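You operate a simulated robot arm through the tools that you are given. There is no shell and no other tool. Be economical: measure what you need, move in short steps, check, and stop when the job is done.

Carry out the task below with a simulated two-armed robot. There is one attempt and no reset: what you move stays moved.

JOB
Lock the orange clamp and stow it in the red drawer.
Fine: hold the clamp while its yellow lever swings over to locked; shut the drawer after. Set down upright: orange clamp. Where these are worked on the way, their far stop is far enough and under half their travel is too little: red drawer.

Only the result counts: the job must be done as asked and must still hold three seconds after the hand-in. Knocking over, shifting, dropping, spilling or breaking anything else fails it.

ROBOT AND FRAMES
Two 7-joint arms with two-finger parallel grippers on one trunk, on a base that drives. Base frame: it is fixed to the floor where the robot stands at the start and does not move with it; the origin is under the middle of the robot, x ahead of it, y to its left, z up; the surface under the hand at the start is at about z = 860. Readings come in mm, degrees, newtons and seconds.
The left shoulder is at the start at [110, 170, 1524], the right one opposite. With the tool pointing down near the work surface each hand reaches from about 380 to 720 mm from the robot's upright axis, wherever it stands, measured 20 degrees to its own side. Places, roughly: blue drawer [700, 200, 500]; red drawer [700, 200, 700]; tools tray [700, 200, 700]; yellow lever [600, 200, 900]. Payload 1.57 kg a hand.
Tool frame (each hand has its own): the origin (TCP) lies between the finger pads and is the grasp point; the fingertips stand 30 mm ahead of it; z points along the fingers, y is the line along which they close. Largest opening 80 mm; finger width 17, thickness 12; the body of the gripper, 40 by 82 mm, starts 80 mm behind the TCP.
Orientation is that of the tool frame in the base frame, as a unit quaternion [x, y, z, w]. With the fingers straight down and closing along the base's y, the tool's x points along the base's -x, its y along +y and its z along -z.

CONTROLS
- The arms move only by the tool step_arm. It takes "left_steps", "right_steps" or both (then of equal length, played together; a hand with none holds still); each is a list that holds one entry, the list of rows, each a list of 7 numbers: the shift along the tool's x, y, z in mm, then the turn, a rotation vector about the tool's x, y, z in degrees, then the finger opening in mm, from 0 to 80. In form: [[[dx, dy, dz, wx, wy, wz, jaw], ...]]. A call has 1 to 10 rows; each row shifts and turns the commanded pose from where the row before left it, along the tool's axes as they then stand. Rows are played at 5 a second. More than 50 mm and 8.6 degrees between two rows, or a gripper value outside its range, and nothing of the call is played. A pose out of reach is approached as far as the arm can. The call stops where the force on the tool passes 40 N (or 10 N more than at its start, if that is more) or the arm is blocked; 0.2 s more then pass. Each finger travels about 72 mm/s and halts on what it meets, pressing with about 34 N; the grip force reading is that of the motor and also rises with nothing between the fingers. The clock runs only during rows and for 0.2 s after the last one: add rows that do not move to give the fingers time. It gives the time, the measured TCP pose, the force on the tool (base axes), the opening and the grip force at its end, in the units of the frame above (readings bear some noise), with the torque about the TCP (base axes, N m) and any sound that the robot's microphone picked up.
- Cameras (640 x 400 px; columns grow to the right, rows downward): "scene" is now at [146.3, 31.2, 1699]; the picture's right is [0.42, -0.91, 0.00], its down [-0.74, -0.34, -0.58] and it looks along [0.52, 0.24, -0.82] (base axes); focal length 282 px, centre (320, 200). "left" rides on the left gripper at [72, 7, -122] in its tool frame; the picture's right is [-0.09, 1.00, 0.00], its down [-0.84, -0.08, -0.54] and it looks along [-0.54, -0.05, 0.84] (tool axes); focal length 238 px, centre (320, 200). "right" rides on the right gripper at [72, -7, -122] in its tool frame; the picture's right is [0.09, 1.00, 0.00], its down [-0.84, 0.08, -0.54] and it looks along [-0.54, 0.05, 0.84] (tool axes); focal length 238 px, centre (320, 200). There is no depth. A picture from a camera that has moved, and an enlarged one, comes with that camera's place and axes in the base frame and with its lens.
- capture(camera): a new picture of that camera. The clock stands still meanwhile.
- raise_lower(by): slides the trunk up (or, below 0, down) by that many mm; the arms and the scene camera ride with it, the base frame stays. It gives what a move gives, with no picture.
- roll_base(legs): drives the robot by 1 to 6 legs, each [ahead, left, turn to the left] in mm, mm and degrees, along the robot's own axes; the way and the turn of a leg run together, so that a leg with both is an arc; at most 1500 mm and 180 degrees a leg. The arms and the cameras ride along, it lands a little off, and it stops where it bumps. It gives what a move gives.
- pan_tilt(pan, tilt): turns the head with the scene camera to pan (to the left, within 86 degrees either way) and tilt (down, from -29 to 69), counted from straight ahead of the robot. It gives what a move gives.
- enlarge(camera, box): a new picture of the part [left, top, right, bottom] of that camera's present view, enlarged. The clock stands still meanwhile.
- close_job(): hands the job in; it is judged then, once.

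Work in short steps. Places have to be worked out from the pictures, the camera data and where the tool is seen: move nearer, look again, correct. Check each grasp and each placing, and mend what went wrong. You have 120 turns and 92 pictures in all, those below and enlarged ones among them. Open the grippers and draw the arms clear of the work before you hand the job in, unless the task says otherwise; then end with one line.

The tools are called after "Request:" by a JSON object that holds its "name" and its "arguments". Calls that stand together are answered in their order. step_arm: Moves the arms, as the interface text tells. Its arguments: {"type":"object","properties":{"left_steps":{"type":"array"},"right_steps":{"type":"array"}},"required":[]} The other tools are called the same way: raise_lower (by) slides the trunk up or down; roll_base (legs) drives the base; pan_tilt (pan, tilt) turns the head that bears the scene camera; capture (camera) takes a picture; enlarge (camera, box) takes an enlarged picture of a part of a camera's view; close_job () hands the job in.

At the start:

```text
t: 0.0
left_eef_pos: [464.6, 537.8, 999.4]
left_tcp_rot: [0.0, 1.0, 0.0, 0.0]
left_contact_force: [-0.2, 0.0, -1.2]
left_wrist_torque: [0.01, 0.01, 0.02]
left_opening: 80.0
left_finger_force: 0.0
right_eef_pos: [687.3, 46.6, 1207.7]
right_tcp_rot: [0.0, 1.0, 0.0, 0.001]
right_contact_force: [-0.3, 0.1, 0.4]
right_wrist_torque: [0.0, -0.01, -0.03]
right_opening: 79.9
right_finger_force: 0.1
trunk travel left (down, up): [-838.0, 52.0]
robot x, y, heading: [4.6, 0.5, 0.2]
head pan, tilt: [24.9, 54.8]
```

scene: 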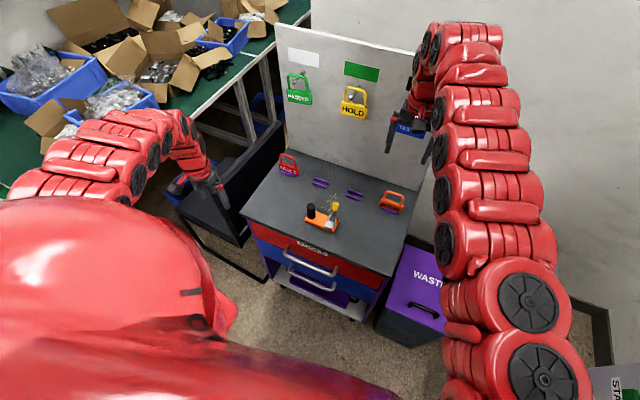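
right: 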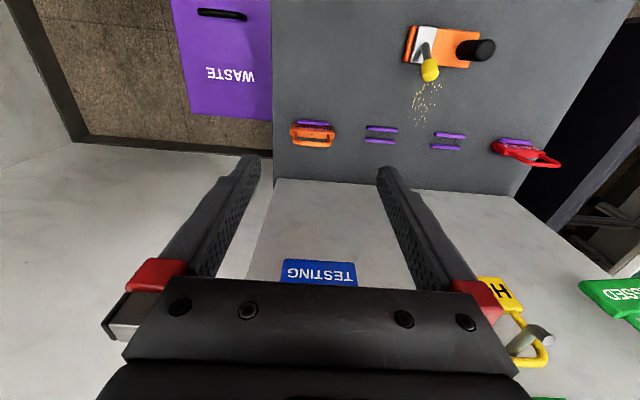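
left: 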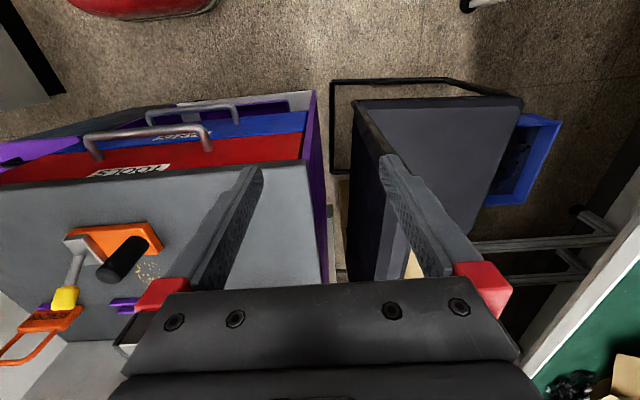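

I start with an enlarged look at the clamp and the drawers from the scene camera.

Request:
{"name": "enlarge", "arguments": {"camera": "scene", "box": [240, 150, 440, 330]}}

Request:
{"name": "enlarge", "arguments": {"camera": "left", "box": [0, 100, 320, 340]}}

Request:
{"name": "enlarge", "arguments": {"camera": "right", "box": [360, 0, 540, 120]}}

```text
2.22 times, centred on (340, 240) of scene
camera zoom: at [146.3, 31.2, 1699.0], right [0.42, -0.91, 0.0], down [-0.74, -0.34, -0.58], along [0.52, 0.24, -0.82], focal length 627 px, centre (276, 111)
```

zoom: 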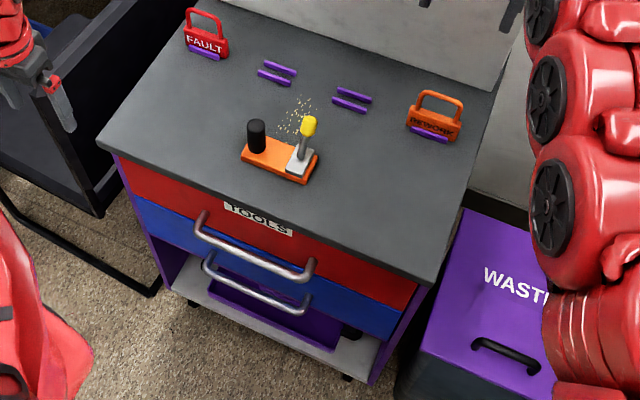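

```text
1.67 times, centred on (160, 220) of left
camera zoom: at [394.0, 546.5, 1122.6], right [0.09, 1.0, 0.0], down [0.84, -0.08, 0.54], along [0.54, -0.05, -0.84], focal length 397 px, centre (587, 167)
```

zoom: 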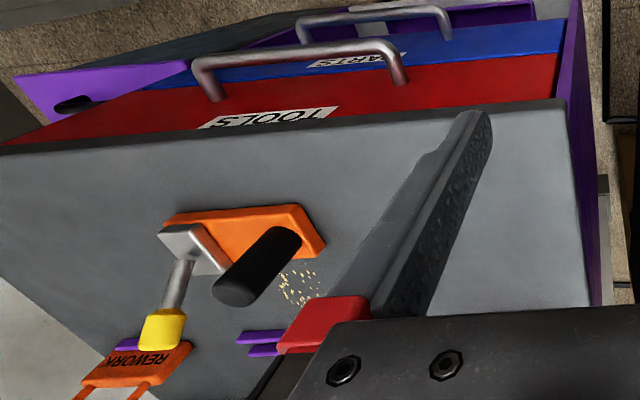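

```text
3.33 times, centred on (450, 60) of right
camera zoom: at [615.2, 38.1, 1330.0], right [-0.09, 1.0, 0.0], down [0.84, 0.08, 0.54], along [0.54, 0.05, -0.84], focal length 794 px, centre (-113, 667)
```

zoom: 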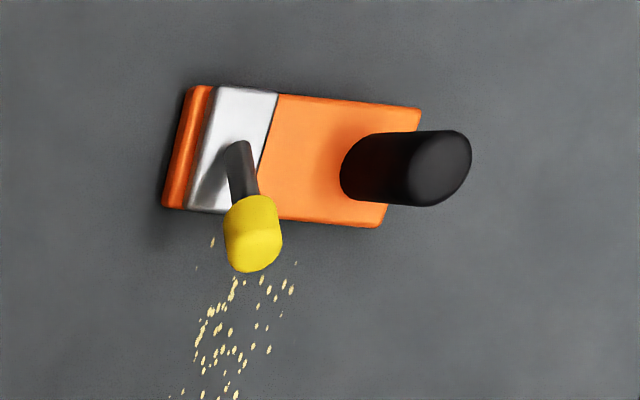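

The plate lies about x 573–628, y 177–287, with the post top near (597, 270, 938). The lever tip is near (632, 204, 926), leaning away (+x) from a pivot around (595, 200). I turn both hands so they close along x with their cameras facing outward, raising the left a little.

Request:
{"name": "step_arm", "arguments": {"left_steps": [[[0, 0, -6, 0, 0, 8.5, 80], [0, 0, -6, 0, 0, 8.5, 80], [0, 0, -6, 0, 0, 8.5, 80], [0, 0, -6, 0, 0, 8.5, 80], [0, 0, -6, 0, 0, 8.5, 80], [0, 0, -6, 0, 0, 8.5, 80], [0, 0, -6, 0, 0, 8.5, 80], [0, 0, -6, 0, 0, 8.5, 80], [0, 0, -6, 0, 0, 8.5, 80], [0, 0, -6, 0, 0, 8.5, 80]]], "right_steps": [[[0, 0, 0, 0, 0, -8.5, 80], [0, 0, 0, 0, 0, -8.5, 80], [0, 0, 0, 0, 0, -8.5, 80], [0, 0, 0, 0, 0, -8.5, 80], [0, 0, 0, 0, 0, -8.5, 80], [0, 0, 0, 0, 0, -8.5, 80], [0, 0, 0, 0, 0, -8.5, 80], [0, 0, 0, 0, 0, -8.5, 80], [0, 0, 0, 0, 0, -8.5, 80], [0, 0, 0, 0, 0, -8.5, 80]]]}}

```text
t: 2.2
left_eef_pos: [475.0, 548.2, 1056.5]
left_tcp_rot: [0.676, 0.737, -0.002, 0.001]
left_contact_force: [0.2, -0.8, 0.1]
left_wrist_torque: [-0.02, -0.03, 0.02]
left_opening: 79.8
left_finger_force: 0.1
left hand out of reach, approached as far as the arm can: row 5, 7, 9
right_eef_pos: [687.1, 47.2, 1207.4]
right_tcp_rot: [-0.677, 0.736, 0.001, 0.0]
right_contact_force: [-0.4, 0.3, 0.4]
right_wrist_torque: [0.03, -0.01, -0.03]
right_opening: 80.2
right_finger_force: 0.1
trunk travel left (down, up): [-838.0, 52.0]
robot x, y, heading: [-2.7, -2.5, -0.0]
head pan, tilt: [24.9, 54.8]
```

Both hands turned nearly 85°. I finish the turn, then bring the left hand over the post while staying high.

Request:
{"name": "step_arm", "arguments": {"left_steps": [[[0, 0, 0, 0, 0, 5, 80], [-44, 19, 0, 0, 0, 0, 80], [-44, 19, 0, 0, 0, 0, 80], [-44, 19, 0, 0, 0, 0, 80], [-44, 19, 0, 0, 0, 0, 80], [-44, 19, 0, 0, 0, 0, 80], [-44, 19, 0, 0, 0, 0, 80], [0, 0, 0, 0, 0, 0, 80]]], "right_steps": [[[0, 0, 0, 0, 0, -5, 80], [0, 0, 0, 0, 0, 0, 80], [0, 0, 0, 0, 0, 0, 80], [0, 0, 0, 0, 0, 0, 80], [0, 0, 0, 0, 0, 0, 80], [0, 0, 0, 0, 0, 0, 80], [0, 0, 0, 0, 0, 0, 80], [0, 0, 0, 0, 0, 0, 80]]]}}

Request:
{"name": "capture", "arguments": {"camera": "left"}}

Request:
{"name": "capture", "arguments": {"camera": "scene"}}

```text
t: 4.0
left_eef_pos: [619.6, 307.4, 1042.9]
left_tcp_rot: [0.708, 0.706, 0.0, 0.0]
left_contact_force: [-0.2, 0.2, -0.3]
left_wrist_torque: [0.0, 0.0, -0.02]
left_opening: 80.1
left_finger_force: 0.1
left hand out of reach, approached as far as the arm can: row 2, 3, 4, 5
right_eef_pos: [688.6, 48.1, 1208.3]
right_tcp_rot: [-0.707, 0.707, 0.0, 0.0]
right_contact_force: [-0.8, 0.3, -0.1]
right_wrist_torque: [-0.02, 0.04, -0.03]
right_opening: 79.8
right_finger_force: 0.0
trunk travel left (down, up): [-838.0, 52.0]
robot x, y, heading: [2.3, 1.3, 0.0]
head pan, tilt: [24.9, 54.8]
```

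```text
85 pictures are left
camera left: at [626.4, 380.5, 1165.5], right [1.0, -0.09, 0.0], down [-0.08, -0.84, 0.54], along [-0.05, -0.54, -0.84], focal length 238 px, centre (320, 200)
```

left: 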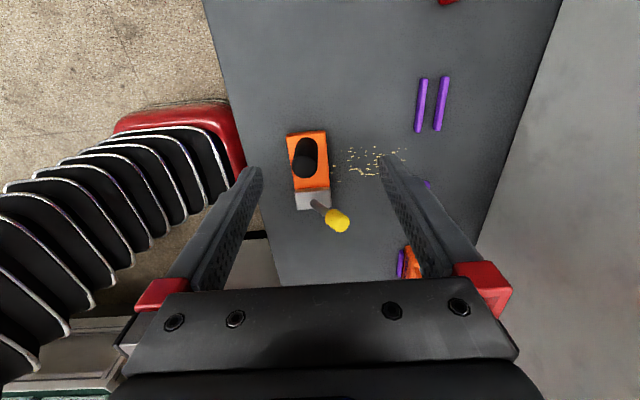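

```text
84 pictures are left
camera scene: at [146.0, 31.9, 1699.0], right [0.42, -0.91, 0.0], down [-0.74, -0.34, -0.58], along [0.52, 0.24, -0.82], focal length 282 px, centre (320, 200)
```

scene: 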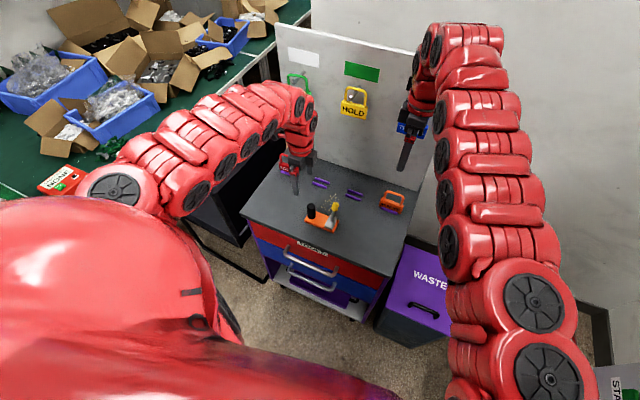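

The left camera puts the post at about (600, 272). I shift the left hand over it and come partly down.

Request:
{"name": "step_arm", "arguments": {"left_steps": [[[-18, -10, 20, 0, 0, 0, 80], [-18, -10, 20, 0, 0, 0, 80], [0, 0, 0, 0, 0, 0, 80]]]}}

Request:
{"name": "capture", "arguments": {"camera": "left"}}

```text
t: 4.8
left_eef_pos: [603.4, 270.3, 1001.3]
left_tcp_rot: [0.706, 0.708, -0.002, 0.0]
left_contact_force: [0.1, 0.2, -0.9]
left_wrist_torque: [-0.05, 0.0, -0.01]
left_opening: 79.9
left_finger_force: 0.1
left hand out of reach, approached as far as the arm can: row 2
right_eef_pos: [686.9, 47.9, 1208.3]
right_tcp_rot: [0.707, -0.707, 0.0, 0.0]
right_contact_force: [-0.5, 0.2, 0.2]
right_wrist_torque: [-0.01, -0.03, 0.04]
right_opening: 80.0
right_finger_force: 0.0
trunk travel left (down, up): [-838.0, 52.0]
robot x, y, heading: [-2.8, 1.9, -0.1]
head pan, tilt: [24.9, 54.8]
```

```text
83 pictures are left
camera left: at [609.5, 344.0, 1123.4], right [1.0, -0.09, 0.0], down [-0.08, -0.84, 0.54], along [-0.05, -0.54, -0.84], focal length 238 px, centre (320, 200)
```

left: 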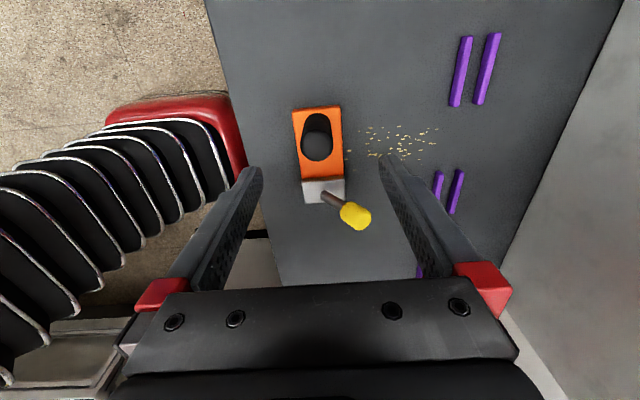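

Post top reads (601, 273); the TCP is at (603, 270). I descend to about z 912 with a 2 mm correction, jaws open.

Request:
{"name": "step_arm", "arguments": {"left_steps": [[[2, -2, 22, 0, 0, 0, 80], [0, 0, 22, 0, 0, 0, 80], [0, 0, 22, 0, 0, 0, 80], [0, 0, 22, 0, 0, 0, 80], [0, 0, 0, 0, 0, 0, 80]]]}}

Request:
{"name": "capture", "arguments": {"camera": "left"}}

```text
t: 6.0
left_eef_pos: [600.1, 271.8, 913.0]
left_tcp_rot: [0.707, 0.708, 0.0, -0.001]
left_contact_force: [0.8, -0.3, 0.1]
left_wrist_torque: [0.02, -0.03, 0.0]
left_opening: 80.0
left_finger_force: 0.0
right_eef_pos: [687.1, 46.1, 1207.3]
right_tcp_rot: [-0.707, 0.707, 0.0, 0.0]
right_contact_force: [-0.6, -0.2, -0.7]
right_wrist_torque: [0.02, -0.03, 0.03]
right_opening: 79.9
right_finger_force: 0.1
trunk travel left (down, up): [-838.0, 52.0]
robot x, y, heading: [-2.1, -1.2, 0.5]
head pan, tilt: [24.9, 54.8]
```

```text
82 pictures are left
camera left: at [607.1, 345.6, 1036.2], right [1.0, -0.09, 0.0], down [-0.08, -0.84, 0.54], along [-0.05, -0.54, -0.84], focal length 238 px, centre (320, 200)
```

left: 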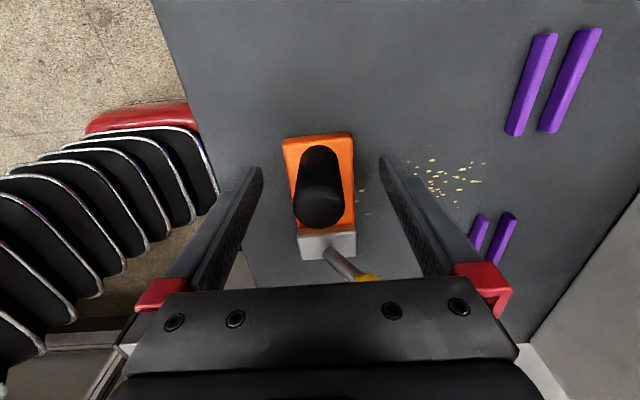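

The post stands between the fingers. I close the left gripper on it.

Request:
{"name": "step_arm", "arguments": {"left_steps": [[[0, 0, 0, 0, 0, 0, 0], [0, 0, 0, 0, 0, 0, 0], [0, 0, 0, 0, 0, 0, 0], [0, 0, 0, 0, 0, 0, 0], [0, 0, 0, 0, 0, 0, 0]]]}}

Request:
{"name": "capture", "arguments": {"camera": "left"}}

```text
t: 7.2
left_eef_pos: [599.4, 272.2, 913.7]
left_tcp_rot: [0.708, 0.707, 0.0, 0.0]
left_contact_force: [1.5, -0.4, 0.0]
left_wrist_torque: [0.05, 0.0, -0.01]
left_opening: 27.3
left_finger_force: 33.7
right_eef_pos: [687.8, 46.1, 1207.9]
right_tcp_rot: [0.707, -0.707, 0.0, 0.0]
right_contact_force: [-0.5, 0.1, 0.7]
right_wrist_torque: [-0.02, -0.01, -0.02]
right_opening: 80.3
right_finger_force: 0.1
trunk travel left (down, up): [-838.0, 52.0]
robot x, y, heading: [0.7, -3.1, 0.1]
head pan, tilt: [24.9, 54.8]
```

```text
81 pictures are left
camera left: at [607.4, 345.6, 1035.9], right [1.0, -0.09, 0.0], down [-0.08, -0.84, 0.54], along [-0.05, -0.54, -0.84], focal length 238 px, centre (320, 200)
```

left: 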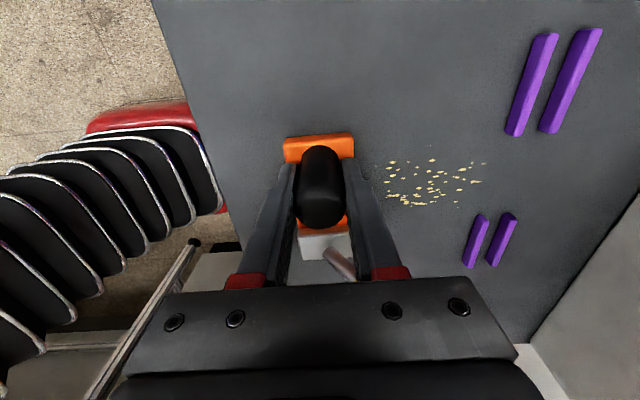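

The grip holds at 27 mm and 34 N. I close the right hand, tilt it 35° so its body stays at −y away from the left wrist, and bring it near the far side of the lever.

Request:
{"name": "step_arm", "arguments": {"right_steps": [[[0, 0, 0, 0, -7, 0, 0], [0, 0, 0, 0, -7, 0, 0], [0, 0, 0, 0, -7, 0, 0], [0, 0, 0, 0, -7, 0, 0], [0, 0, 0, 0, -7, 0, 0], [7, 3, 46, 0, 0, 0, 0], [7, 3, 46, 0, 0, 0, 0], [7, 3, 46, 0, 0, 0, 0], [7, 3, 46, 0, 0, 0, 0], [7, 3, 46, 0, 0, 0, 0]]]}}

Request:
{"name": "capture", "arguments": {"camera": "right"}}

Request:
{"name": "capture", "arguments": {"camera": "scene"}}

```text
t: 9.4
left_eef_pos: [599.8, 271.7, 913.8]
left_tcp_rot: [0.707, 0.707, -0.001, 0.001]
left_contact_force: [-0.1, -0.6, 0.2]
left_wrist_torque: [0.09, 0.0, 0.02]
left_opening: 27.4
left_finger_force: 34.3
right_eef_pos: [671.0, 149.4, 999.9]
right_tcp_rot: [-0.674, 0.675, 0.212, 0.213]
right_contact_force: [1.3, -0.3, -0.4]
right_wrist_torque: [-0.04, -0.05, 0.01]
right_opening: 0.1
right_finger_force: 21.6
trunk travel left (down, up): [-838.0, 52.0]
robot x, y, heading: [-1.5, 0.3, -0.2]
head pan, tilt: [24.9, 54.8]
```

```text
80 pictures are left
camera right: at [677.1, 19.1, 1057.7], right [-1.0, -0.07, -0.05], down [-0.08, 0.38, 0.92], along [-0.05, 0.92, -0.38], focal length 238 px, centre (320, 200)
```

right: 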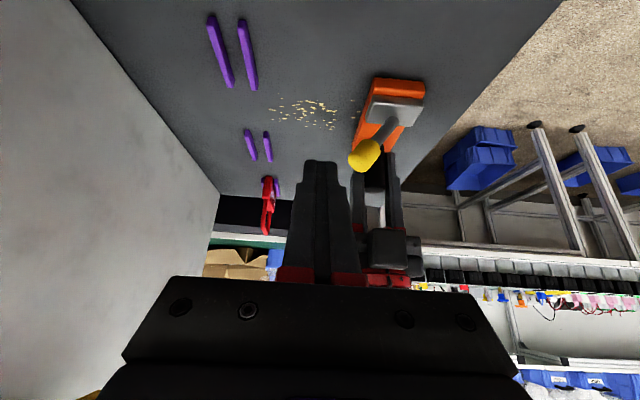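

```text
79 pictures are left
camera scene: at [145.4, 33.5, 1699.0], right [0.42, -0.91, 0.0], down [-0.74, -0.34, -0.58], along [0.52, 0.24, -0.82], focal length 282 px, centre (320, 200)
```

scene: 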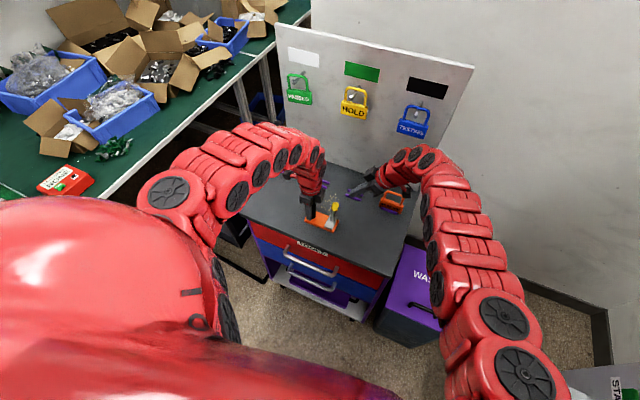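

Clear view of the lever; I enlarge it to see how it is pivoted.

Request:
{"name": "enlarge", "arguments": {"camera": "right", "box": [310, 60, 450, 190]}}

```text
3.08 times, centred on (380, 125) of right
camera zoom: at [677.1, 19.1, 1057.7], right [-1.0, -0.07, -0.05], down [-0.08, 0.38, 0.92], along [-0.05, 0.92, -0.38], focal length 733 px, centre (135, 431)
```

zoom: 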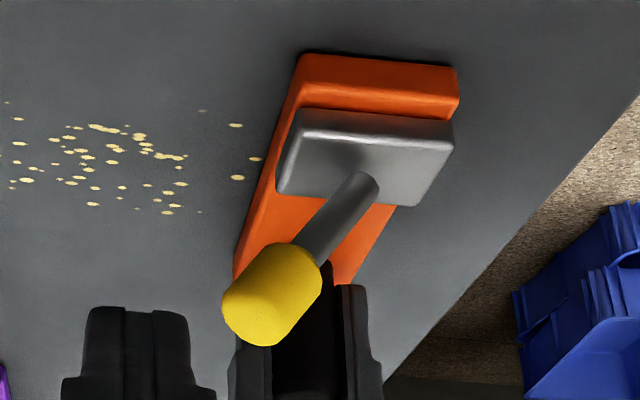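

The lever is about 58 mm long, pivots near (597, 203, 885) and leans about 40° to +x, so it should swing across to −x. I lower the closed fingers behind the knob.

Request:
{"name": "step_arm", "arguments": {"right_steps": [[[-1, -1, 37, 0, 0, 0, 0], [-1, 0, 38, 0, 0, 0, 0], [0, 0, 0, 0, 0, 0, 0]]]}}

Request:
{"name": "capture", "arguments": {"camera": "right"}}

```text
t: 10.2
left_eef_pos: [600.6, 272.9, 913.2]
left_tcp_rot: [0.706, 0.708, 0.0, -0.001]
left_contact_force: [0.2, 0.1, 0.8]
left_wrist_torque: [-0.05, 0.07, 0.01]
left_opening: 27.5
left_finger_force: 34.1
right_eef_pos: [671.8, 148.5, 999.5]
right_tcp_rot: [0.675, -0.673, -0.214, -0.212]
right_contact_force: [0.3, -0.2, -0.1]
right_wrist_torque: [0.02, 0.01, 0.03]
right_opening: 0.2
right_finger_force: 20.9
right hand out of reach, approached as far as the arm can: row 1, 2
trunk travel left (down, up): [-838.0, 52.0]
robot x, y, heading: [-0.2, -0.2, -0.0]
head pan, tilt: [24.9, 54.8]
```

```text
77 pictures are left
camera right: at [678.1, 18.5, 1057.6], right [-1.0, -0.08, -0.05], down [-0.08, 0.37, 0.92], along [-0.05, 0.92, -0.38], focal length 238 px, centre (320, 200)
```

right: 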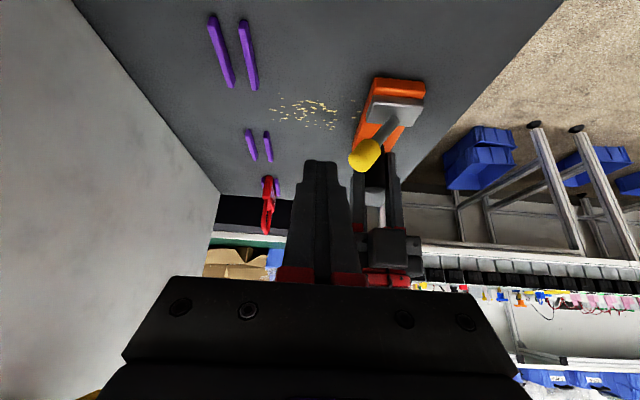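

The right arm can't reach farther across from here. I release the clamp without moving it, raise both hands, then shift the base left and lower the trunk so both hands work comfortably.

Request:
{"name": "step_arm", "arguments": {"left_steps": [[[0, 0, 0, 0, 0, 0, 80], [0, 0, 0, 0, 0, 0, 80], [0, 0, 0, 0, 0, 0, 80], [0, 0, 0, 0, 0, 0, 80], [0, 0, -40, 0, 0, 0, 80], [0, 0, -40, 0, 0, 0, 80], [0, 0, -40, 0, 0, 0, 80], [0, 0, -40, 0, 0, 0, 80], [0, 0, -40, 0, 0, 0, 80], [0, 0, 0, 0, 0, 0, 80]]], "right_steps": [[[0, 0, 0, 0, 0, 0, 0], [0, 0, 0, 0, 0, 0, 0], [0, 0, 0, 0, 0, 0, 0], [0, 0, 0, 0, 0, 0, 0], [0, 0, -40, 0, 0, 0, 0], [0, 0, -40, 0, 0, 0, 0], [0, 0, -40, 0, 0, 0, 0], [0, 0, -40, 0, 0, 0, 0], [0, 0, -40, 0, 0, 0, 0], [0, 0, 0, 0, 0, 0, 0]]]}}

Request:
{"name": "capture", "arguments": {"camera": "scene"}}

```text
t: 12.4
left_eef_pos: [635.0, 279.1, 1102.6]
left_tcp_rot: [0.707, 0.707, -0.001, -0.001]
left_contact_force: [-0.1, 0.4, -0.8]
left_wrist_torque: [-0.03, 0.04, -0.02]
left_opening: 79.9
left_finger_force: 0.0
left hand out of reach, approached as far as the arm can: row 7, 8, 9
right_eef_pos: [671.6, 33.2, 1162.3]
right_tcp_rot: [0.675, -0.674, -0.213, -0.212]
right_contact_force: [1.1, -0.6, 0.0]
right_wrist_torque: [-0.01, 0.01, 0.04]
right_opening: 0.0
right_finger_force: 21.0
trunk travel left (down, up): [-838.0, 52.0]
robot x, y, heading: [1.9, -2.5, 0.2]
head pan, tilt: [24.9, 54.8]
```

```text
76 pictures are left
camera scene: at [147.5, 31.5, 1698.8], right [0.42, -0.91, 0.0], down [-0.74, -0.34, -0.58], along [0.52, 0.24, -0.82], focal length 282 px, centre (320, 200)
```

scene: 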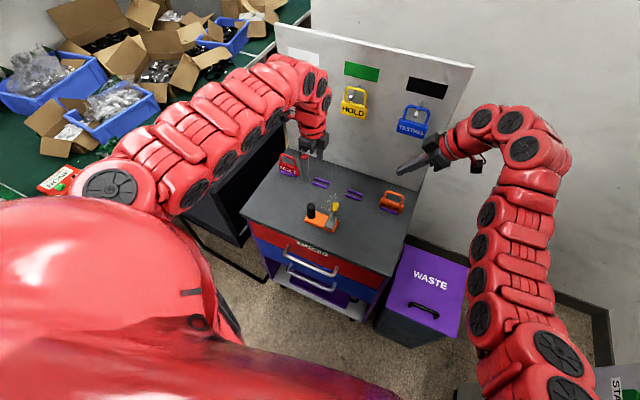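

Lowering wouldn't help since the left hand runs out of reach when it is high. I just shift the base 150 mm left with both hands well above everything.

Request:
{"name": "roll_base", "arguments": {"legs": [[0, 150, 0]]}}

Request:
{"name": "capture", "arguments": {"camera": "scene"}}

```text
t: 13.8
left_eef_pos: [635.5, 425.7, 1103.7]
left_tcp_rot: [0.707, 0.707, -0.001, -0.002]
left_contact_force: [0.8, -1.1, 0.2]
left_wrist_torque: [0.05, 0.03, -0.02]
left_opening: 79.7
left_finger_force: 0.1
right_eef_pos: [670.7, 178.1, 1163.5]
right_tcp_rot: [-0.674, 0.674, 0.213, 0.214]
right_contact_force: [-0.2, -0.5, -1.4]
right_wrist_torque: [0.05, -0.02, 0.01]
right_opening: 0.0
right_finger_force: 21.3
trunk travel left (down, up): [-838.0, 52.0]
robot x, y, heading: [4.4, 150.0, -0.3]
head pan, tilt: [24.9, 54.8]
```

```text
75 pictures are left
camera scene: at [146.5, 177.8, 1699.0], right [0.42, -0.91, 0.0], down [-0.74, -0.34, -0.58], along [0.52, 0.24, -0.82], focal length 282 px, centre (320, 200)
```

scene: 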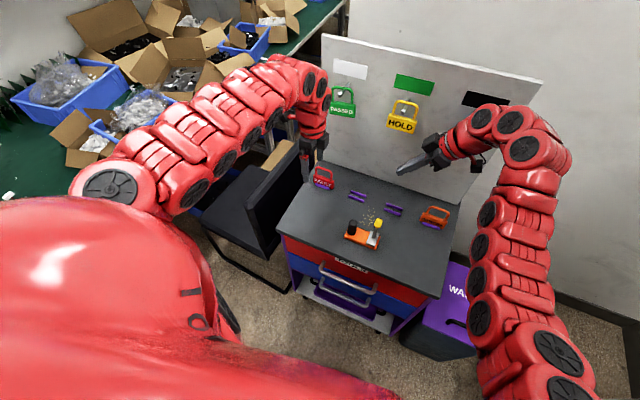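

The base moved cleanly. I bring the left hand back over the post.

Request:
{"name": "step_arm", "arguments": {"left_steps": [[[-39, -9, 24, 0, 0, 0, 80], [-39, -9, 24, 0, 0, 0, 80], [-39, -9, 24, 0, 0, 0, 80], [-37, -8, 24, 0, 0, 0, 80], [0, 0, 0, 0, 0, 0, 80]]]}}

Request:
{"name": "capture", "arguments": {"camera": "left"}}

```text
t: 15.0
left_eef_pos: [612.9, 275.6, 1003.6]
left_tcp_rot: [0.708, 0.707, -0.002, 0.001]
left_contact_force: [-0.8, 0.4, 0.2]
left_wrist_torque: [0.01, -0.01, 0.02]
left_opening: 80.2
left_finger_force: 0.0
left hand out of reach, approached as far as the arm can: row 1, 2
right_eef_pos: [670.4, 181.2, 1161.6]
right_tcp_rot: [-0.674, 0.675, 0.212, 0.213]
right_contact_force: [-0.1, -0.4, -0.5]
right_wrist_torque: [-0.04, 0.02, 0.01]
right_opening: 0.0
right_finger_force: 21.4
trunk travel left (down, up): [-838.0, 52.0]
robot x, y, heading: [2.7, 150.7, -0.0]
head pan, tilt: [24.9, 54.8]
```

```text
74 pictures are left
camera left: at [621.5, 349.6, 1125.7], right [1.0, -0.09, 0.0], down [-0.08, -0.84, 0.54], along [-0.05, -0.54, -0.84], focal length 238 px, centre (320, 200)
```

left: 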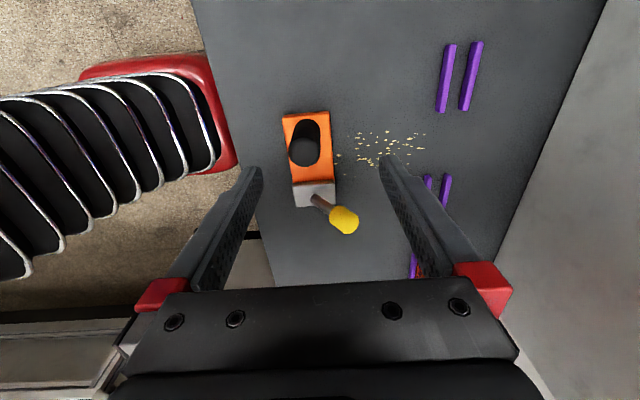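

The post sits at about (602, 275). I shift −11 mm in x, descend to z ≈ 911 and grasp it.

Request:
{"name": "step_arm", "arguments": {"left_steps": [[[0, -11, 20, 0, 0, 0, 80], [0, 0, 24, 0, 0, 0, 80], [0, 0, 24, 0, 0, 0, 80], [0, 0, 24, 0, 0, 0, 80], [0, 0, 0, 0, 0, 0, 80], [0, 0, 0, 0, 0, 0, 0], [0, 0, 0, 0, 0, 0, 0], [0, 0, 0, 0, 0, 0, 0], [0, 0, 0, 0, 0, 0, 0], [0, 0, 0, 0, 0, 0, 0]]]}}

Request:
{"name": "capture", "arguments": {"camera": "left"}}

```text
t: 17.2
left_eef_pos: [604.1, 275.0, 910.2]
left_tcp_rot: [0.708, 0.706, -0.002, -0.001]
left_contact_force: [-1.4, 0.8, 0.0]
left_wrist_torque: [0.05, 0.02, -0.03]
left_opening: 27.3
left_finger_force: 34.2
right_eef_pos: [671.9, 181.6, 1162.1]
right_tcp_rot: [-0.674, 0.675, 0.212, 0.213]
right_contact_force: [-0.7, -0.3, 0.3]
right_wrist_torque: [0.04, -0.01, 0.01]
right_opening: 0.0
right_finger_force: 21.5
trunk travel left (down, up): [-838.0, 52.0]
robot x, y, heading: [-1.1, 147.9, 0.0]
head pan, tilt: [24.9, 54.8]
```

```text
73 pictures are left
camera left: at [611.5, 348.4, 1033.5], right [1.0, -0.09, 0.0], down [-0.08, -0.84, 0.54], along [-0.05, -0.54, -0.84], focal length 238 px, centre (320, 200)
```

left: 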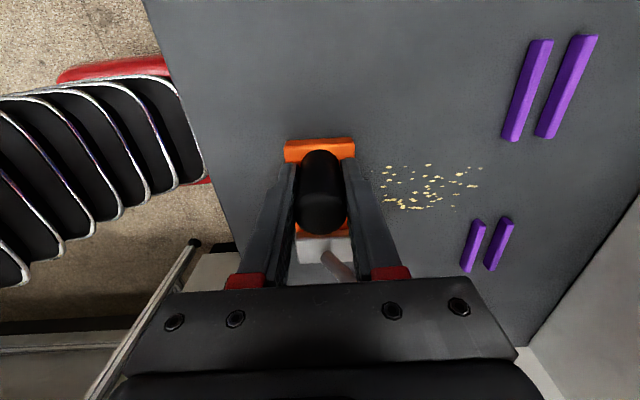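

Grasp is good again. I lower the right hand down behind the knob to about (672, 195, 940).

Request:
{"name": "step_arm", "arguments": {"right_steps": [[[23.2, 0, 38, 0, 0, 0, 0], [23.2, 0, 38, 0, 0, 0, 0], [23.2, 0, 38, 0, 0, 0, 0], [23.2, 0, 38, 0, 0, 0, 0], [23.2, 0, 38, 0, 0, 0, 0], [0, 0, 0, 0, 0, 0, 0]]]}}

Request:
{"name": "capture", "arguments": {"camera": "right"}}

```text
t: 18.6
left_eef_pos: [603.9, 275.5, 909.7]
left_tcp_rot: [0.708, 0.706, 0.0, -0.002]
left_contact_force: [-3.2, 2.8, 2.4]
left_wrist_torque: [-0.15, 0.01, -0.11]
left_opening: 27.3
left_finger_force: 34.2
right_eef_pos: [672.2, 193.9, 940.5]
right_tcp_rot: [-0.674, 0.675, 0.212, 0.214]
right_contact_force: [0.3, 0.5, -1.3]
right_wrist_torque: [0.02, 0.0, -0.01]
right_opening: 0.0
right_finger_force: 21.7
trunk travel left (down, up): [-838.0, 52.0]
robot x, y, heading: [1.9, 153.6, -0.0]
head pan, tilt: [24.9, 54.8]
```

```text
72 pictures are left
camera right: at [677.8, 63.1, 999.8], right [-1.0, -0.07, -0.05], down [-0.08, 0.37, 0.92], along [-0.05, 0.92, -0.38], focal length 238 px, centre (320, 200)
```

right: 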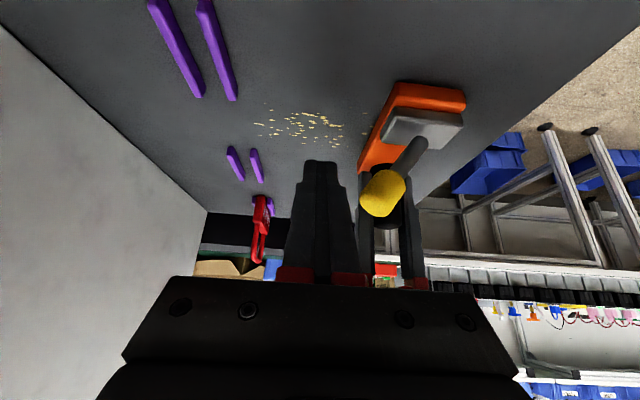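

The finger sits right behind the knob. I push toward −x in small steps.

Request:
{"name": "step_arm", "arguments": {"right_steps": [[[0, 7, 0, 0, 0, 0, 0], [0, 7, 0, 0, 0, 0, 0], [0, 7, 0, 0, 0, 0, 0], [0, 7, 0, 0, 0, 0, 0], [0, 7, 0, 0, 0, 0, 0]]]}}

Request:
{"name": "capture", "arguments": {"camera": "right"}}

```text
t: 19.8
left_eef_pos: [602.3, 274.9, 910.0]
left_tcp_rot: [0.707, 0.707, -0.001, -0.001]
left_contact_force: [-3.4, 2.2, -7.1]
left_wrist_torque: [0.31, -0.64, 0.06]
left_opening: 27.3
left_finger_force: 34.0
right_eef_pos: [638.2, 194.9, 942.5]
right_tcp_rot: [-0.674, 0.674, 0.211, 0.217]
right_contact_force: [10.6, -2.2, 21.5]
right_wrist_torque: [0.07, 0.33, 0.0]
right_opening: 0.0
right_finger_force: 21.2
trunk travel left (down, up): [-838.0, 52.0]
robot x, y, heading: [1.9, 152.0, 0.1]
head pan, tilt: [24.9, 54.8]
```

```text
71 pictures are left
camera right: at [643.5, 65.1, 1001.9], right [-1.0, -0.07, -0.06], down [-0.08, 0.37, 0.92], along [-0.04, 0.93, -0.38], focal length 238 px, centre (320, 200)
```

right: 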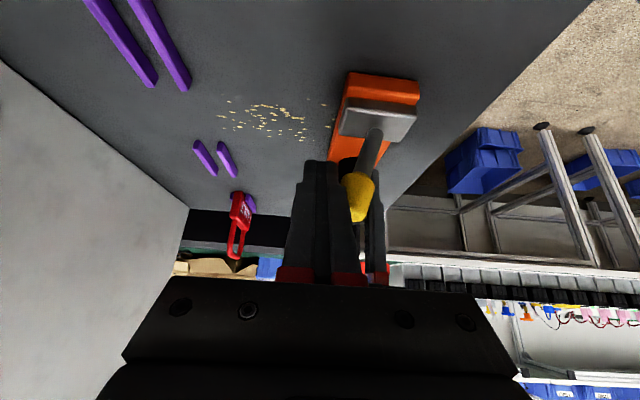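

The lever is swinging with the push and the clamp stays put. I continue.

Request:
{"name": "step_arm", "arguments": {"right_steps": [[[-1, 7, -1.5, 0, 0, 0, 0], [-1, 7, -1.5, 0, 0, 0, 0], [0, 7, 0, 0, 0, 0, 0], [0, 7, 0, 0, 0, 0, 0]]]}}

Request:
{"name": "capture", "arguments": {"camera": "right"}}

```text
t: 20.3
left_eef_pos: [602.6, 275.8, 911.5]
left_tcp_rot: [0.708, 0.707, 0.0, -0.001]
left_contact_force: [0.6, 1.3, 4.0]
left_wrist_torque: [-0.36, -0.37, 0.11]
left_opening: 27.5
left_finger_force: 34.0
right_eef_pos: [629.0, 195.8, 945.4]
right_tcp_rot: [0.674, -0.673, -0.214, -0.216]
right_contact_force: [1.7, -2.1, 6.2]
right_wrist_torque: [0.0, 0.09, 0.01]
right_opening: 0.0
right_finger_force: 21.3
trunk travel left (down, up): [-838.0, 52.0]
robot x, y, heading: [0.3, 150.8, -0.1]
head pan, tilt: [24.9, 54.8]
stopped in row 2 (right hand): the force on the tool passed its limit at 41 N (the readings are from after the stop); the commanded pose is now the measured one
```

```text
70 pictures are left
camera right: at [634.6, 65.2, 1003.4], right [-1.0, -0.07, -0.06], down [-0.08, 0.37, 0.93], along [-0.05, 0.93, -0.37], focal length 238 px, centre (320, 200)
```

right: 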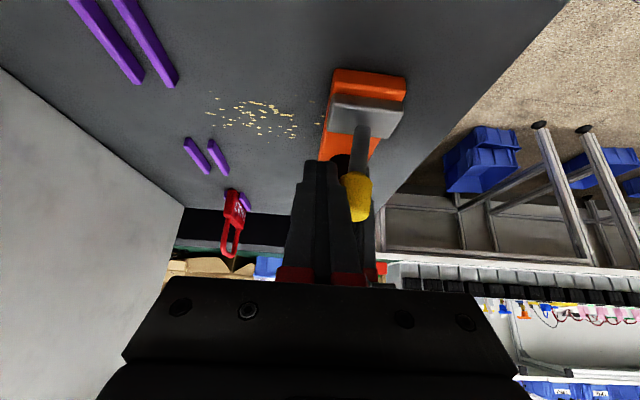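

The knob is now about upright (x ≈ 604); the stop was a force spike. I continue with smaller steps.

Request:
{"name": "step_arm", "arguments": {"right_steps": [[[0, 4, 0, 0, 0, 0, 0], [0, 4, 0, 0, 0, 0, 0], [0, 4, 0, 0, 0, 0, 0], [0, 4, 0, 0, 0, 0, 0], [0, 4, 0, 0, 0, 0, 0], [0, 4, 0, 0, 0, 0, 0]]]}}

Request:
{"name": "capture", "arguments": {"camera": "right"}}

```text
t: 21.7
left_eef_pos: [603.9, 274.4, 911.0]
left_tcp_rot: [0.708, 0.707, -0.001, -0.001]
left_contact_force: [-5.8, -3.7, 13.4]
left_wrist_torque: [-0.24, -0.65, -0.16]
left_opening: 27.3
left_finger_force: 33.8
right_eef_pos: [606.9, 197.5, 945.1]
right_tcp_rot: [-0.674, 0.674, 0.213, 0.215]
right_contact_force: [10.2, 7.5, -2.4]
right_wrist_torque: [0.2, -0.33, -0.19]
right_opening: 0.0
right_finger_force: 21.2
trunk travel left (down, up): [-838.0, 52.0]
robot x, y, heading: [2.0, 151.4, 0.1]
head pan, tilt: [24.9, 54.8]
```

```text
69 pictures are left
camera right: at [610.7, 66.1, 1003.2], right [-1.0, -0.07, -0.06], down [-0.08, 0.37, 0.93], along [-0.05, 0.93, -0.38], focal length 238 px, centre (320, 200)
```

right: 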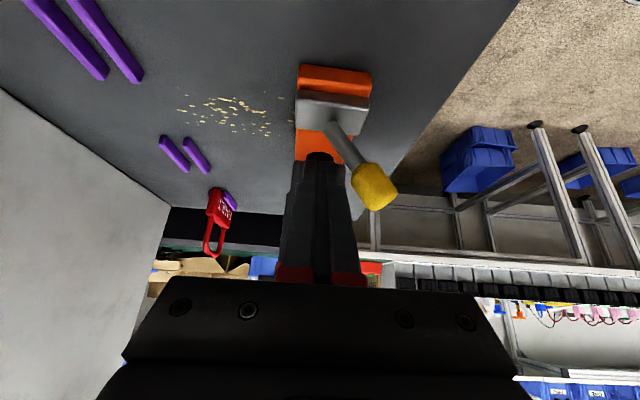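

The lever is over centre, leaning about 35° to −x. I keep pushing until its stop.

Request:
{"name": "step_arm", "arguments": {"right_steps": [[[0, 4, 0, 0, 0, 0, 0], [0, 4, 0, 0, 0, 0, 0], [0, 4, 0, 0, 0, 0, 0], [0, 4, 0, 0, 0, 0, 0]]]}}

Request:
{"name": "capture", "arguments": {"camera": "right"}}

```text
t: 22.7
left_eef_pos: [604.4, 276.1, 910.1]
left_tcp_rot: [0.707, 0.707, -0.002, -0.002]
left_contact_force: [-16.3, -2.2, 7.4]
left_wrist_torque: [-0.29, -0.85, -0.2]
left_opening: 26.9
left_finger_force: 34.3
right_eef_pos: [590.5, 197.1, 948.1]
right_tcp_rot: [-0.674, 0.674, 0.212, 0.218]
right_contact_force: [30.3, 8.5, 19.7]
right_wrist_torque: [0.45, -0.64, -0.43]
right_opening: 0.3
right_finger_force: 21.6
trunk travel left (down, up): [-838.0, 52.0]
robot x, y, heading: [3.2, 149.7, -0.1]
head pan, tilt: [24.9, 54.8]
```

```text
68 pictures are left
camera right: at [595.6, 66.5, 1005.0], right [-1.0, -0.07, -0.06], down [-0.08, 0.37, 0.93], along [-0.04, 0.93, -0.37], focal length 238 px, centre (320, 200)
```

right: 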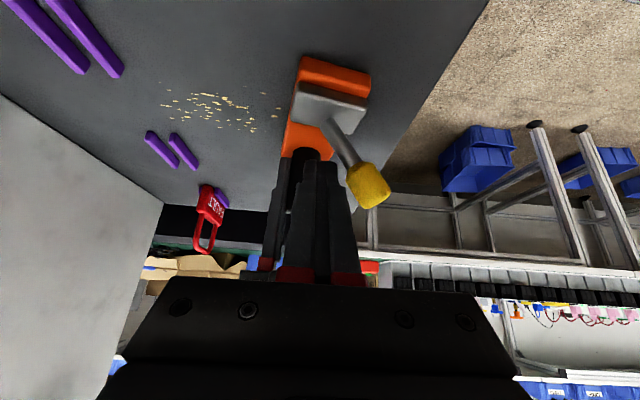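

The force climbs and the clamp begins to yaw, so the lever seems to be at its stop. I back the right hand off and look.

Request:
{"name": "step_arm", "arguments": {"right_steps": [[[0, -10, 0, 0, 0, 0, 0], [0, -15, 0, 0, 0, 0, 0], [-20, -20, -20, 0, 0, 0, 0], [0, 0, -45, 0, 0, 0, 0], [0, 0, -45, 0, 0, 0, 0], [0, 0, 0, 0, 0, 0, 0]]]}}

Request:
{"name": "enlarge", "arguments": {"camera": "right", "box": [260, 40, 460, 220]}}

Request:
{"name": "enlarge", "arguments": {"camera": "scene", "box": [300, 180, 460, 280]}}

```text
t: 24.1
left_eef_pos: [603.7, 275.0, 910.5]
left_tcp_rot: [0.707, 0.707, 0.0, -0.001]
left_contact_force: [1.4, 1.0, 3.4]
left_wrist_torque: [-0.16, -0.23, 0.2]
left_opening: 27.0
left_finger_force: 34.3
right_eef_pos: [634.6, 148.8, 1046.9]
right_tcp_rot: [-0.674, 0.674, 0.214, 0.215]
right_contact_force: [-0.2, 0.1, 0.6]
right_wrist_torque: [0.02, 0.02, 0.03]
right_opening: 0.0
right_finger_force: 21.3
trunk travel left (down, up): [-838.0, 52.0]
robot x, y, heading: [-2.7, 152.7, -0.2]
head pan, tilt: [24.9, 54.8]
```

```text
2.22 times, centred on (360, 130) of right
camera zoom: at [640.7, 17.7, 1104.4], right [-1.0, -0.07, -0.05], down [-0.08, 0.37, 0.93], along [-0.05, 0.93, -0.38], focal length 530 px, centre (231, 356)
```

zoom: 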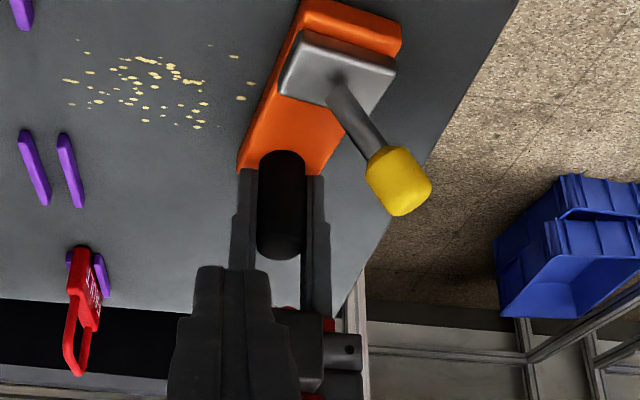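

```text
4.00 times, centred on (380, 230) of scene
camera zoom: at [146.7, 180.6, 1699.0], right [0.42, -0.91, 0.0], down [-0.74, -0.34, -0.58], along [0.52, 0.24, -0.82], focal length 1129 px, centre (80, 80)
```

zoom: 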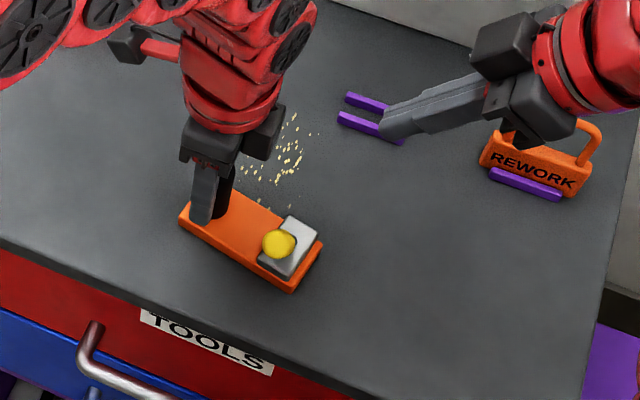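

The lever has snapped over to a mirrored lean on −x, and further pushing only yawed the clamp, so it is at its locked stop. I lift the clamp gently and check that it hangs level.

Request:
{"name": "step_arm", "arguments": {"left_steps": [[[0, 0, -10, 0, 0, 0, 0], [0, 0, -20, 0, 0, 0, 0], [0, 0, -20, 0, 0, 0, 0], [0, 0, -20, 0, 0, 0, 0], [0, 0, 0, 0, 0, 0, 0]]]}}

Request:
{"name": "capture", "arguments": {"camera": "right"}}

Request:
{"name": "capture", "arguments": {"camera": "left"}}

```text
t: 25.3
left_eef_pos: [603.4, 275.2, 980.8]
left_tcp_rot: [0.707, 0.707, -0.001, -0.001]
left_contact_force: [-0.7, -0.3, -3.0]
left_wrist_torque: [0.13, -0.03, -0.01]
left_opening: 26.8
left_finger_force: 34.7
right_eef_pos: [635.9, 148.4, 1046.1]
right_tcp_rot: [-0.673, 0.675, 0.213, 0.215]
right_contact_force: [-1.2, -0.6, 0.3]
right_wrist_torque: [0.01, 0.02, -0.01]
right_opening: 0.0
right_finger_force: 21.2
trunk travel left (down, up): [-838.0, 52.0]
robot x, y, heading: [-2.1, 148.2, 0.1]
head pan, tilt: [24.9, 54.8]
```

```text
65 pictures are left
camera right: at [641.2, 17.8, 1104.1], right [-1.0, -0.07, -0.06], down [-0.08, 0.37, 0.93], along [-0.05, 0.93, -0.38], focal length 238 px, centre (320, 200)
```

right: 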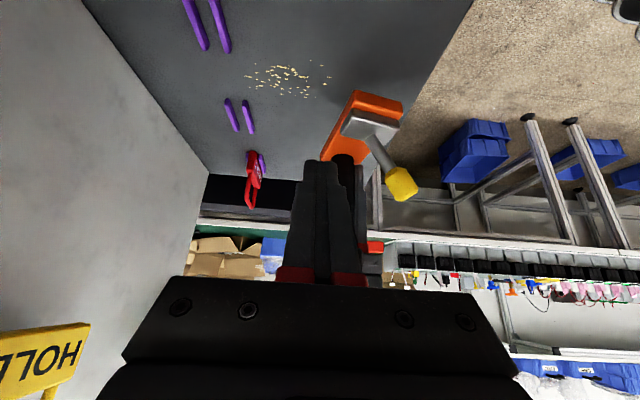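

```text
64 pictures are left
camera left: at [611.6, 349.1, 1103.3], right [1.0, -0.09, 0.0], down [-0.08, -0.84, 0.54], along [-0.05, -0.54, -0.84], focal length 238 px, centre (320, 200)
```

left: 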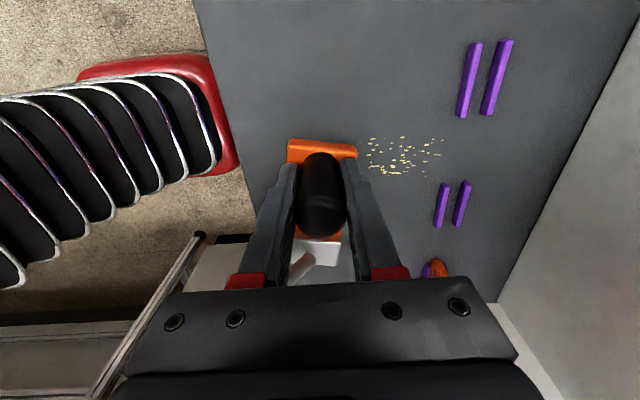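

The clamp hangs level and firm. I drive back 200 mm and 40 mm left, with everything above the counter.

Request:
{"name": "roll_base", "arguments": {"legs": [[-200, 40, 0]]}}

Request:
{"name": "pan_tilt", "arguments": {"pan": 5, "tilt": 55}}

Request:
{"name": "capture", "arguments": {"camera": "scene"}}

```text
t: 26.9
left_eef_pos: [405.4, 316.0, 979.4]
left_tcp_rot: [0.708, 0.706, -0.001, -0.002]
left_contact_force: [0.1, -0.2, -2.1]
left_wrist_torque: [0.1, -0.05, 0.01]
left_opening: 26.9
left_finger_force: 33.6
right_eef_pos: [435.9, 186.1, 1045.6]
right_tcp_rot: [-0.673, 0.675, 0.213, 0.214]
right_contact_force: [0.0, -0.1, 0.3]
right_wrist_torque: [0.0, -0.03, 0.0]
right_opening: 0.0
right_finger_force: 20.8
trunk travel left (down, up): [-838.0, 52.0]
robot x, y, heading: [-203.6, 189.8, 0.2]
head pan, tilt: [24.9, 54.8]
```

```text
t: 27.7
left_eef_pos: [403.6, 316.0, 980.9]
left_tcp_rot: [0.708, 0.706, -0.002, -0.001]
left_contact_force: [-0.1, 0.2, -3.0]
left_wrist_torque: [0.14, -0.08, 0.01]
left_opening: 26.8
left_finger_force: 33.8
right_eef_pos: [434.3, 188.4, 1046.8]
right_tcp_rot: [-0.674, 0.674, 0.213, 0.215]
right_contact_force: [0.1, -0.5, -0.9]
right_wrist_torque: [0.0, -0.04, 0.02]
right_opening: 0.1
right_finger_force: 21.8
trunk travel left (down, up): [-838.0, 52.0]
robot x, y, heading: [-200.5, 190.0, -0.1]
head pan, tilt: [5.0, 55.0]
```

```text
63 pictures are left
camera scene: at [-47.7, 196.2, 1698.7], right [0.09, -1.0, 0.0], down [-0.82, -0.07, -0.57], along [0.57, 0.05, -0.82], focal length 282 px, centre (320, 200)
```

scene: 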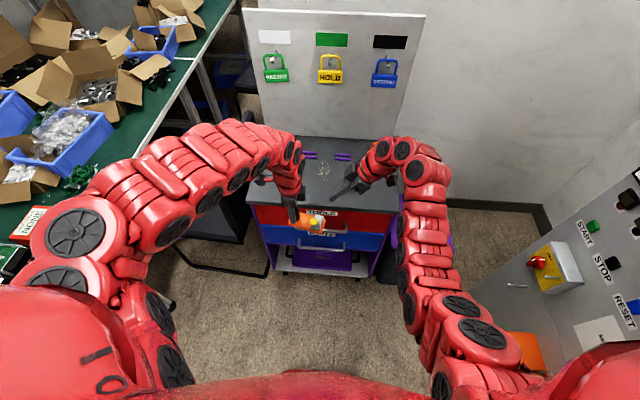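

I swing the left hand with the clamp aside to y ≈ 450 and straighten the right hand to point down.

Request:
{"name": "step_arm", "arguments": {"left_steps": [[[28, 0, 0, 0, 0, 0, 0], [28, 0, 0, 0, 0, 0, 0], [28, 0, 0, 0, 0, 0, 0], [28, 0, 0, 0, 0, 0, 0], [28, 0, 0, 0, 0, 0, 0], [0, 0, 0, 0, 0, 0, 0]]], "right_steps": [[[0, 0, 0, 0, 7, 0, 0], [0, 0, 0, 0, 7, 0, 0], [0, 0, 0, 0, 7, 0, 0], [0, 0, 0, 0, 7, 0, 0], [0, 0, 0, 0, 7, 0, 0], [0, 0, 0, 0, 0, 0, 0]]]}}

Request:
{"name": "raise_lower", "arguments": {"by": -150}}

Request:
{"name": "capture", "arguments": {"camera": "scene"}}

Request:
{"name": "capture", "arguments": {"camera": "right"}}

```text
t: 29.1
left_eef_pos: [402.0, 454.5, 980.3]
left_tcp_rot: [0.708, 0.706, -0.001, -0.003]
left_contact_force: [0.2, 0.2, -2.7]
left_wrist_torque: [0.11, -0.01, -0.03]
left_opening: 27.0
left_finger_force: 33.9
right_eef_pos: [435.0, 186.7, 1046.1]
right_tcp_rot: [-0.707, 0.708, 0.001, 0.003]
right_contact_force: [0.8, 0.0, 0.2]
right_wrist_torque: [0.03, 0.02, 0.02]
right_opening: 0.0
right_finger_force: 20.9
trunk travel left (down, up): [-838.0, 52.0]
robot x, y, heading: [-199.8, 195.0, -0.2]
head pan, tilt: [5.0, 55.0]
```

```text
t: 30.9
left_eef_pos: [402.2, 455.3, 830.5]
left_tcp_rot: [0.708, 0.707, -0.001, -0.001]
left_contact_force: [0.3, 0.5, -1.2]
left_wrist_torque: [0.13, -0.07, 0.0]
left_opening: 26.8
left_finger_force: 34.0
right_eef_pos: [434.4, 187.8, 896.8]
right_tcp_rot: [-0.706, 0.708, 0.0, 0.001]
right_contact_force: [0.2, 0.4, 0.0]
right_wrist_torque: [0.0, 0.02, 0.03]
right_opening: 0.0
right_finger_force: 21.5
trunk travel left (down, up): [-688.0, 202.0]
robot x, y, heading: [-199.8, 190.9, 0.0]
head pan, tilt: [5.0, 55.0]
```

```text
62 pictures are left
camera scene: at [-47.7, 196.2, 1548.8], right [0.09, -1.0, 0.0], down [-0.82, -0.07, -0.57], along [0.57, 0.05, -0.82], focal length 282 px, centre (320, 200)
```

scene: 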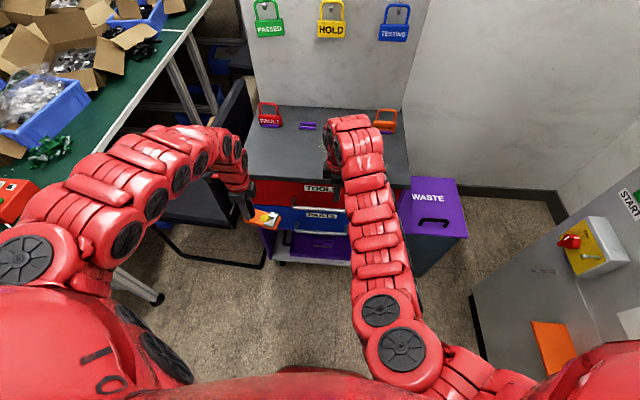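

```text
61 pictures are left
camera right: at [440.0, 114.1, 1017.8], right [-1.0, -0.09, 0.0], down [-0.08, 0.83, 0.55], along [-0.05, 0.54, -0.84], focal length 238 px, centre (320, 200)
```

right: 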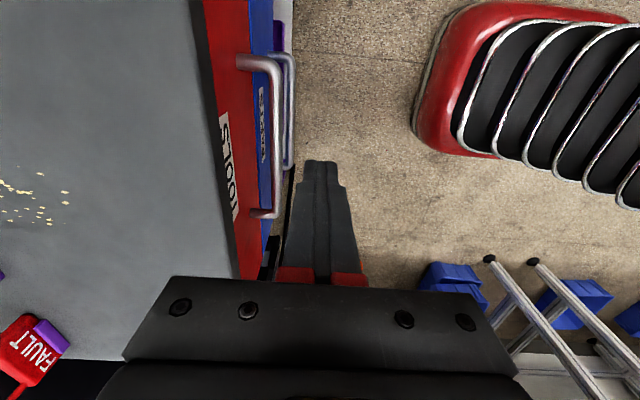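

The upper (red) handle bar runs y 142–342 at about x 487, z 709, and the counter edge (x ≈ 502) overhangs close to it. So I tilt the right fingers 45° toward the drawer, open them partly, and move to a standoff before the handle.

Request:
{"name": "step_arm", "arguments": {"right_steps": [[[0, 0, 0, 7.5, 0, 0, 44], [0, 0, 0, 7.5, 0, 0, 44], [0, 0, 0, 7.5, 0, 0, 44], [0, 0, 0, 7.5, 0, 0, 44], [0, 0, 0, 7.5, 0, 0, 44], [0, 0, 0, 7.5, 0, 0, 44], [-4, 32, 30, 0, 0, 0, 44], [-4, 32, 30, 0, 0, 0, 44], [-4, 32, 30, 0, 0, 0, 44], [0, 0, 0, 0, 0, 0, 44]]]}}

Request:
{"name": "capture", "arguments": {"camera": "right"}}

Request:
{"name": "capture", "arguments": {"camera": "left"}}

```text
t: 33.1
left_eef_pos: [402.6, 455.0, 830.5]
left_tcp_rot: [0.708, 0.706, 0.0, -0.002]
left_contact_force: [-0.8, -0.3, -2.8]
left_wrist_torque: [0.11, -0.06, -0.02]
left_opening: 27.0
left_finger_force: 34.1
right_eef_pos: [430.0, 200.6, 764.6]
right_tcp_rot: [-0.652, 0.654, -0.271, 0.273]
right_contact_force: [-0.1, 0.5, 0.5]
right_wrist_torque: [0.0, -0.02, -0.03]
right_opening: 44.0
right_finger_force: 0.0
trunk travel left (down, up): [-688.0, 202.0]
robot x, y, heading: [-199.5, 192.6, -0.1]
head pan, tilt: [5.0, 55.0]
```

```text
60 pictures are left
camera right: at [347.8, 127.0, 854.8], right [-0.7, -0.09, -0.71], down [-0.44, 0.84, 0.33], along [0.56, 0.54, -0.63], focal length 238 px, centre (320, 200)
```

right: 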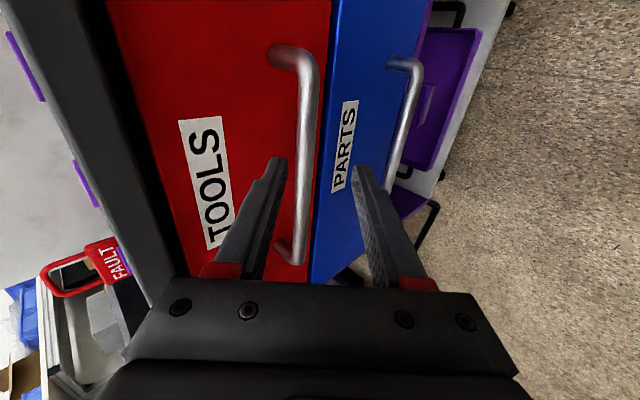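

```text
59 pictures are left
camera left: at [410.7, 528.8, 952.9], right [1.0, -0.09, 0.0], down [-0.08, -0.84, 0.54], along [-0.05, -0.54, -0.84], focal length 238 px, centre (320, 200)
```

left: 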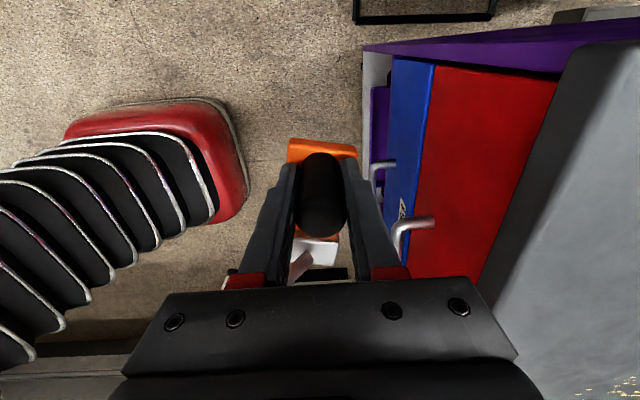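

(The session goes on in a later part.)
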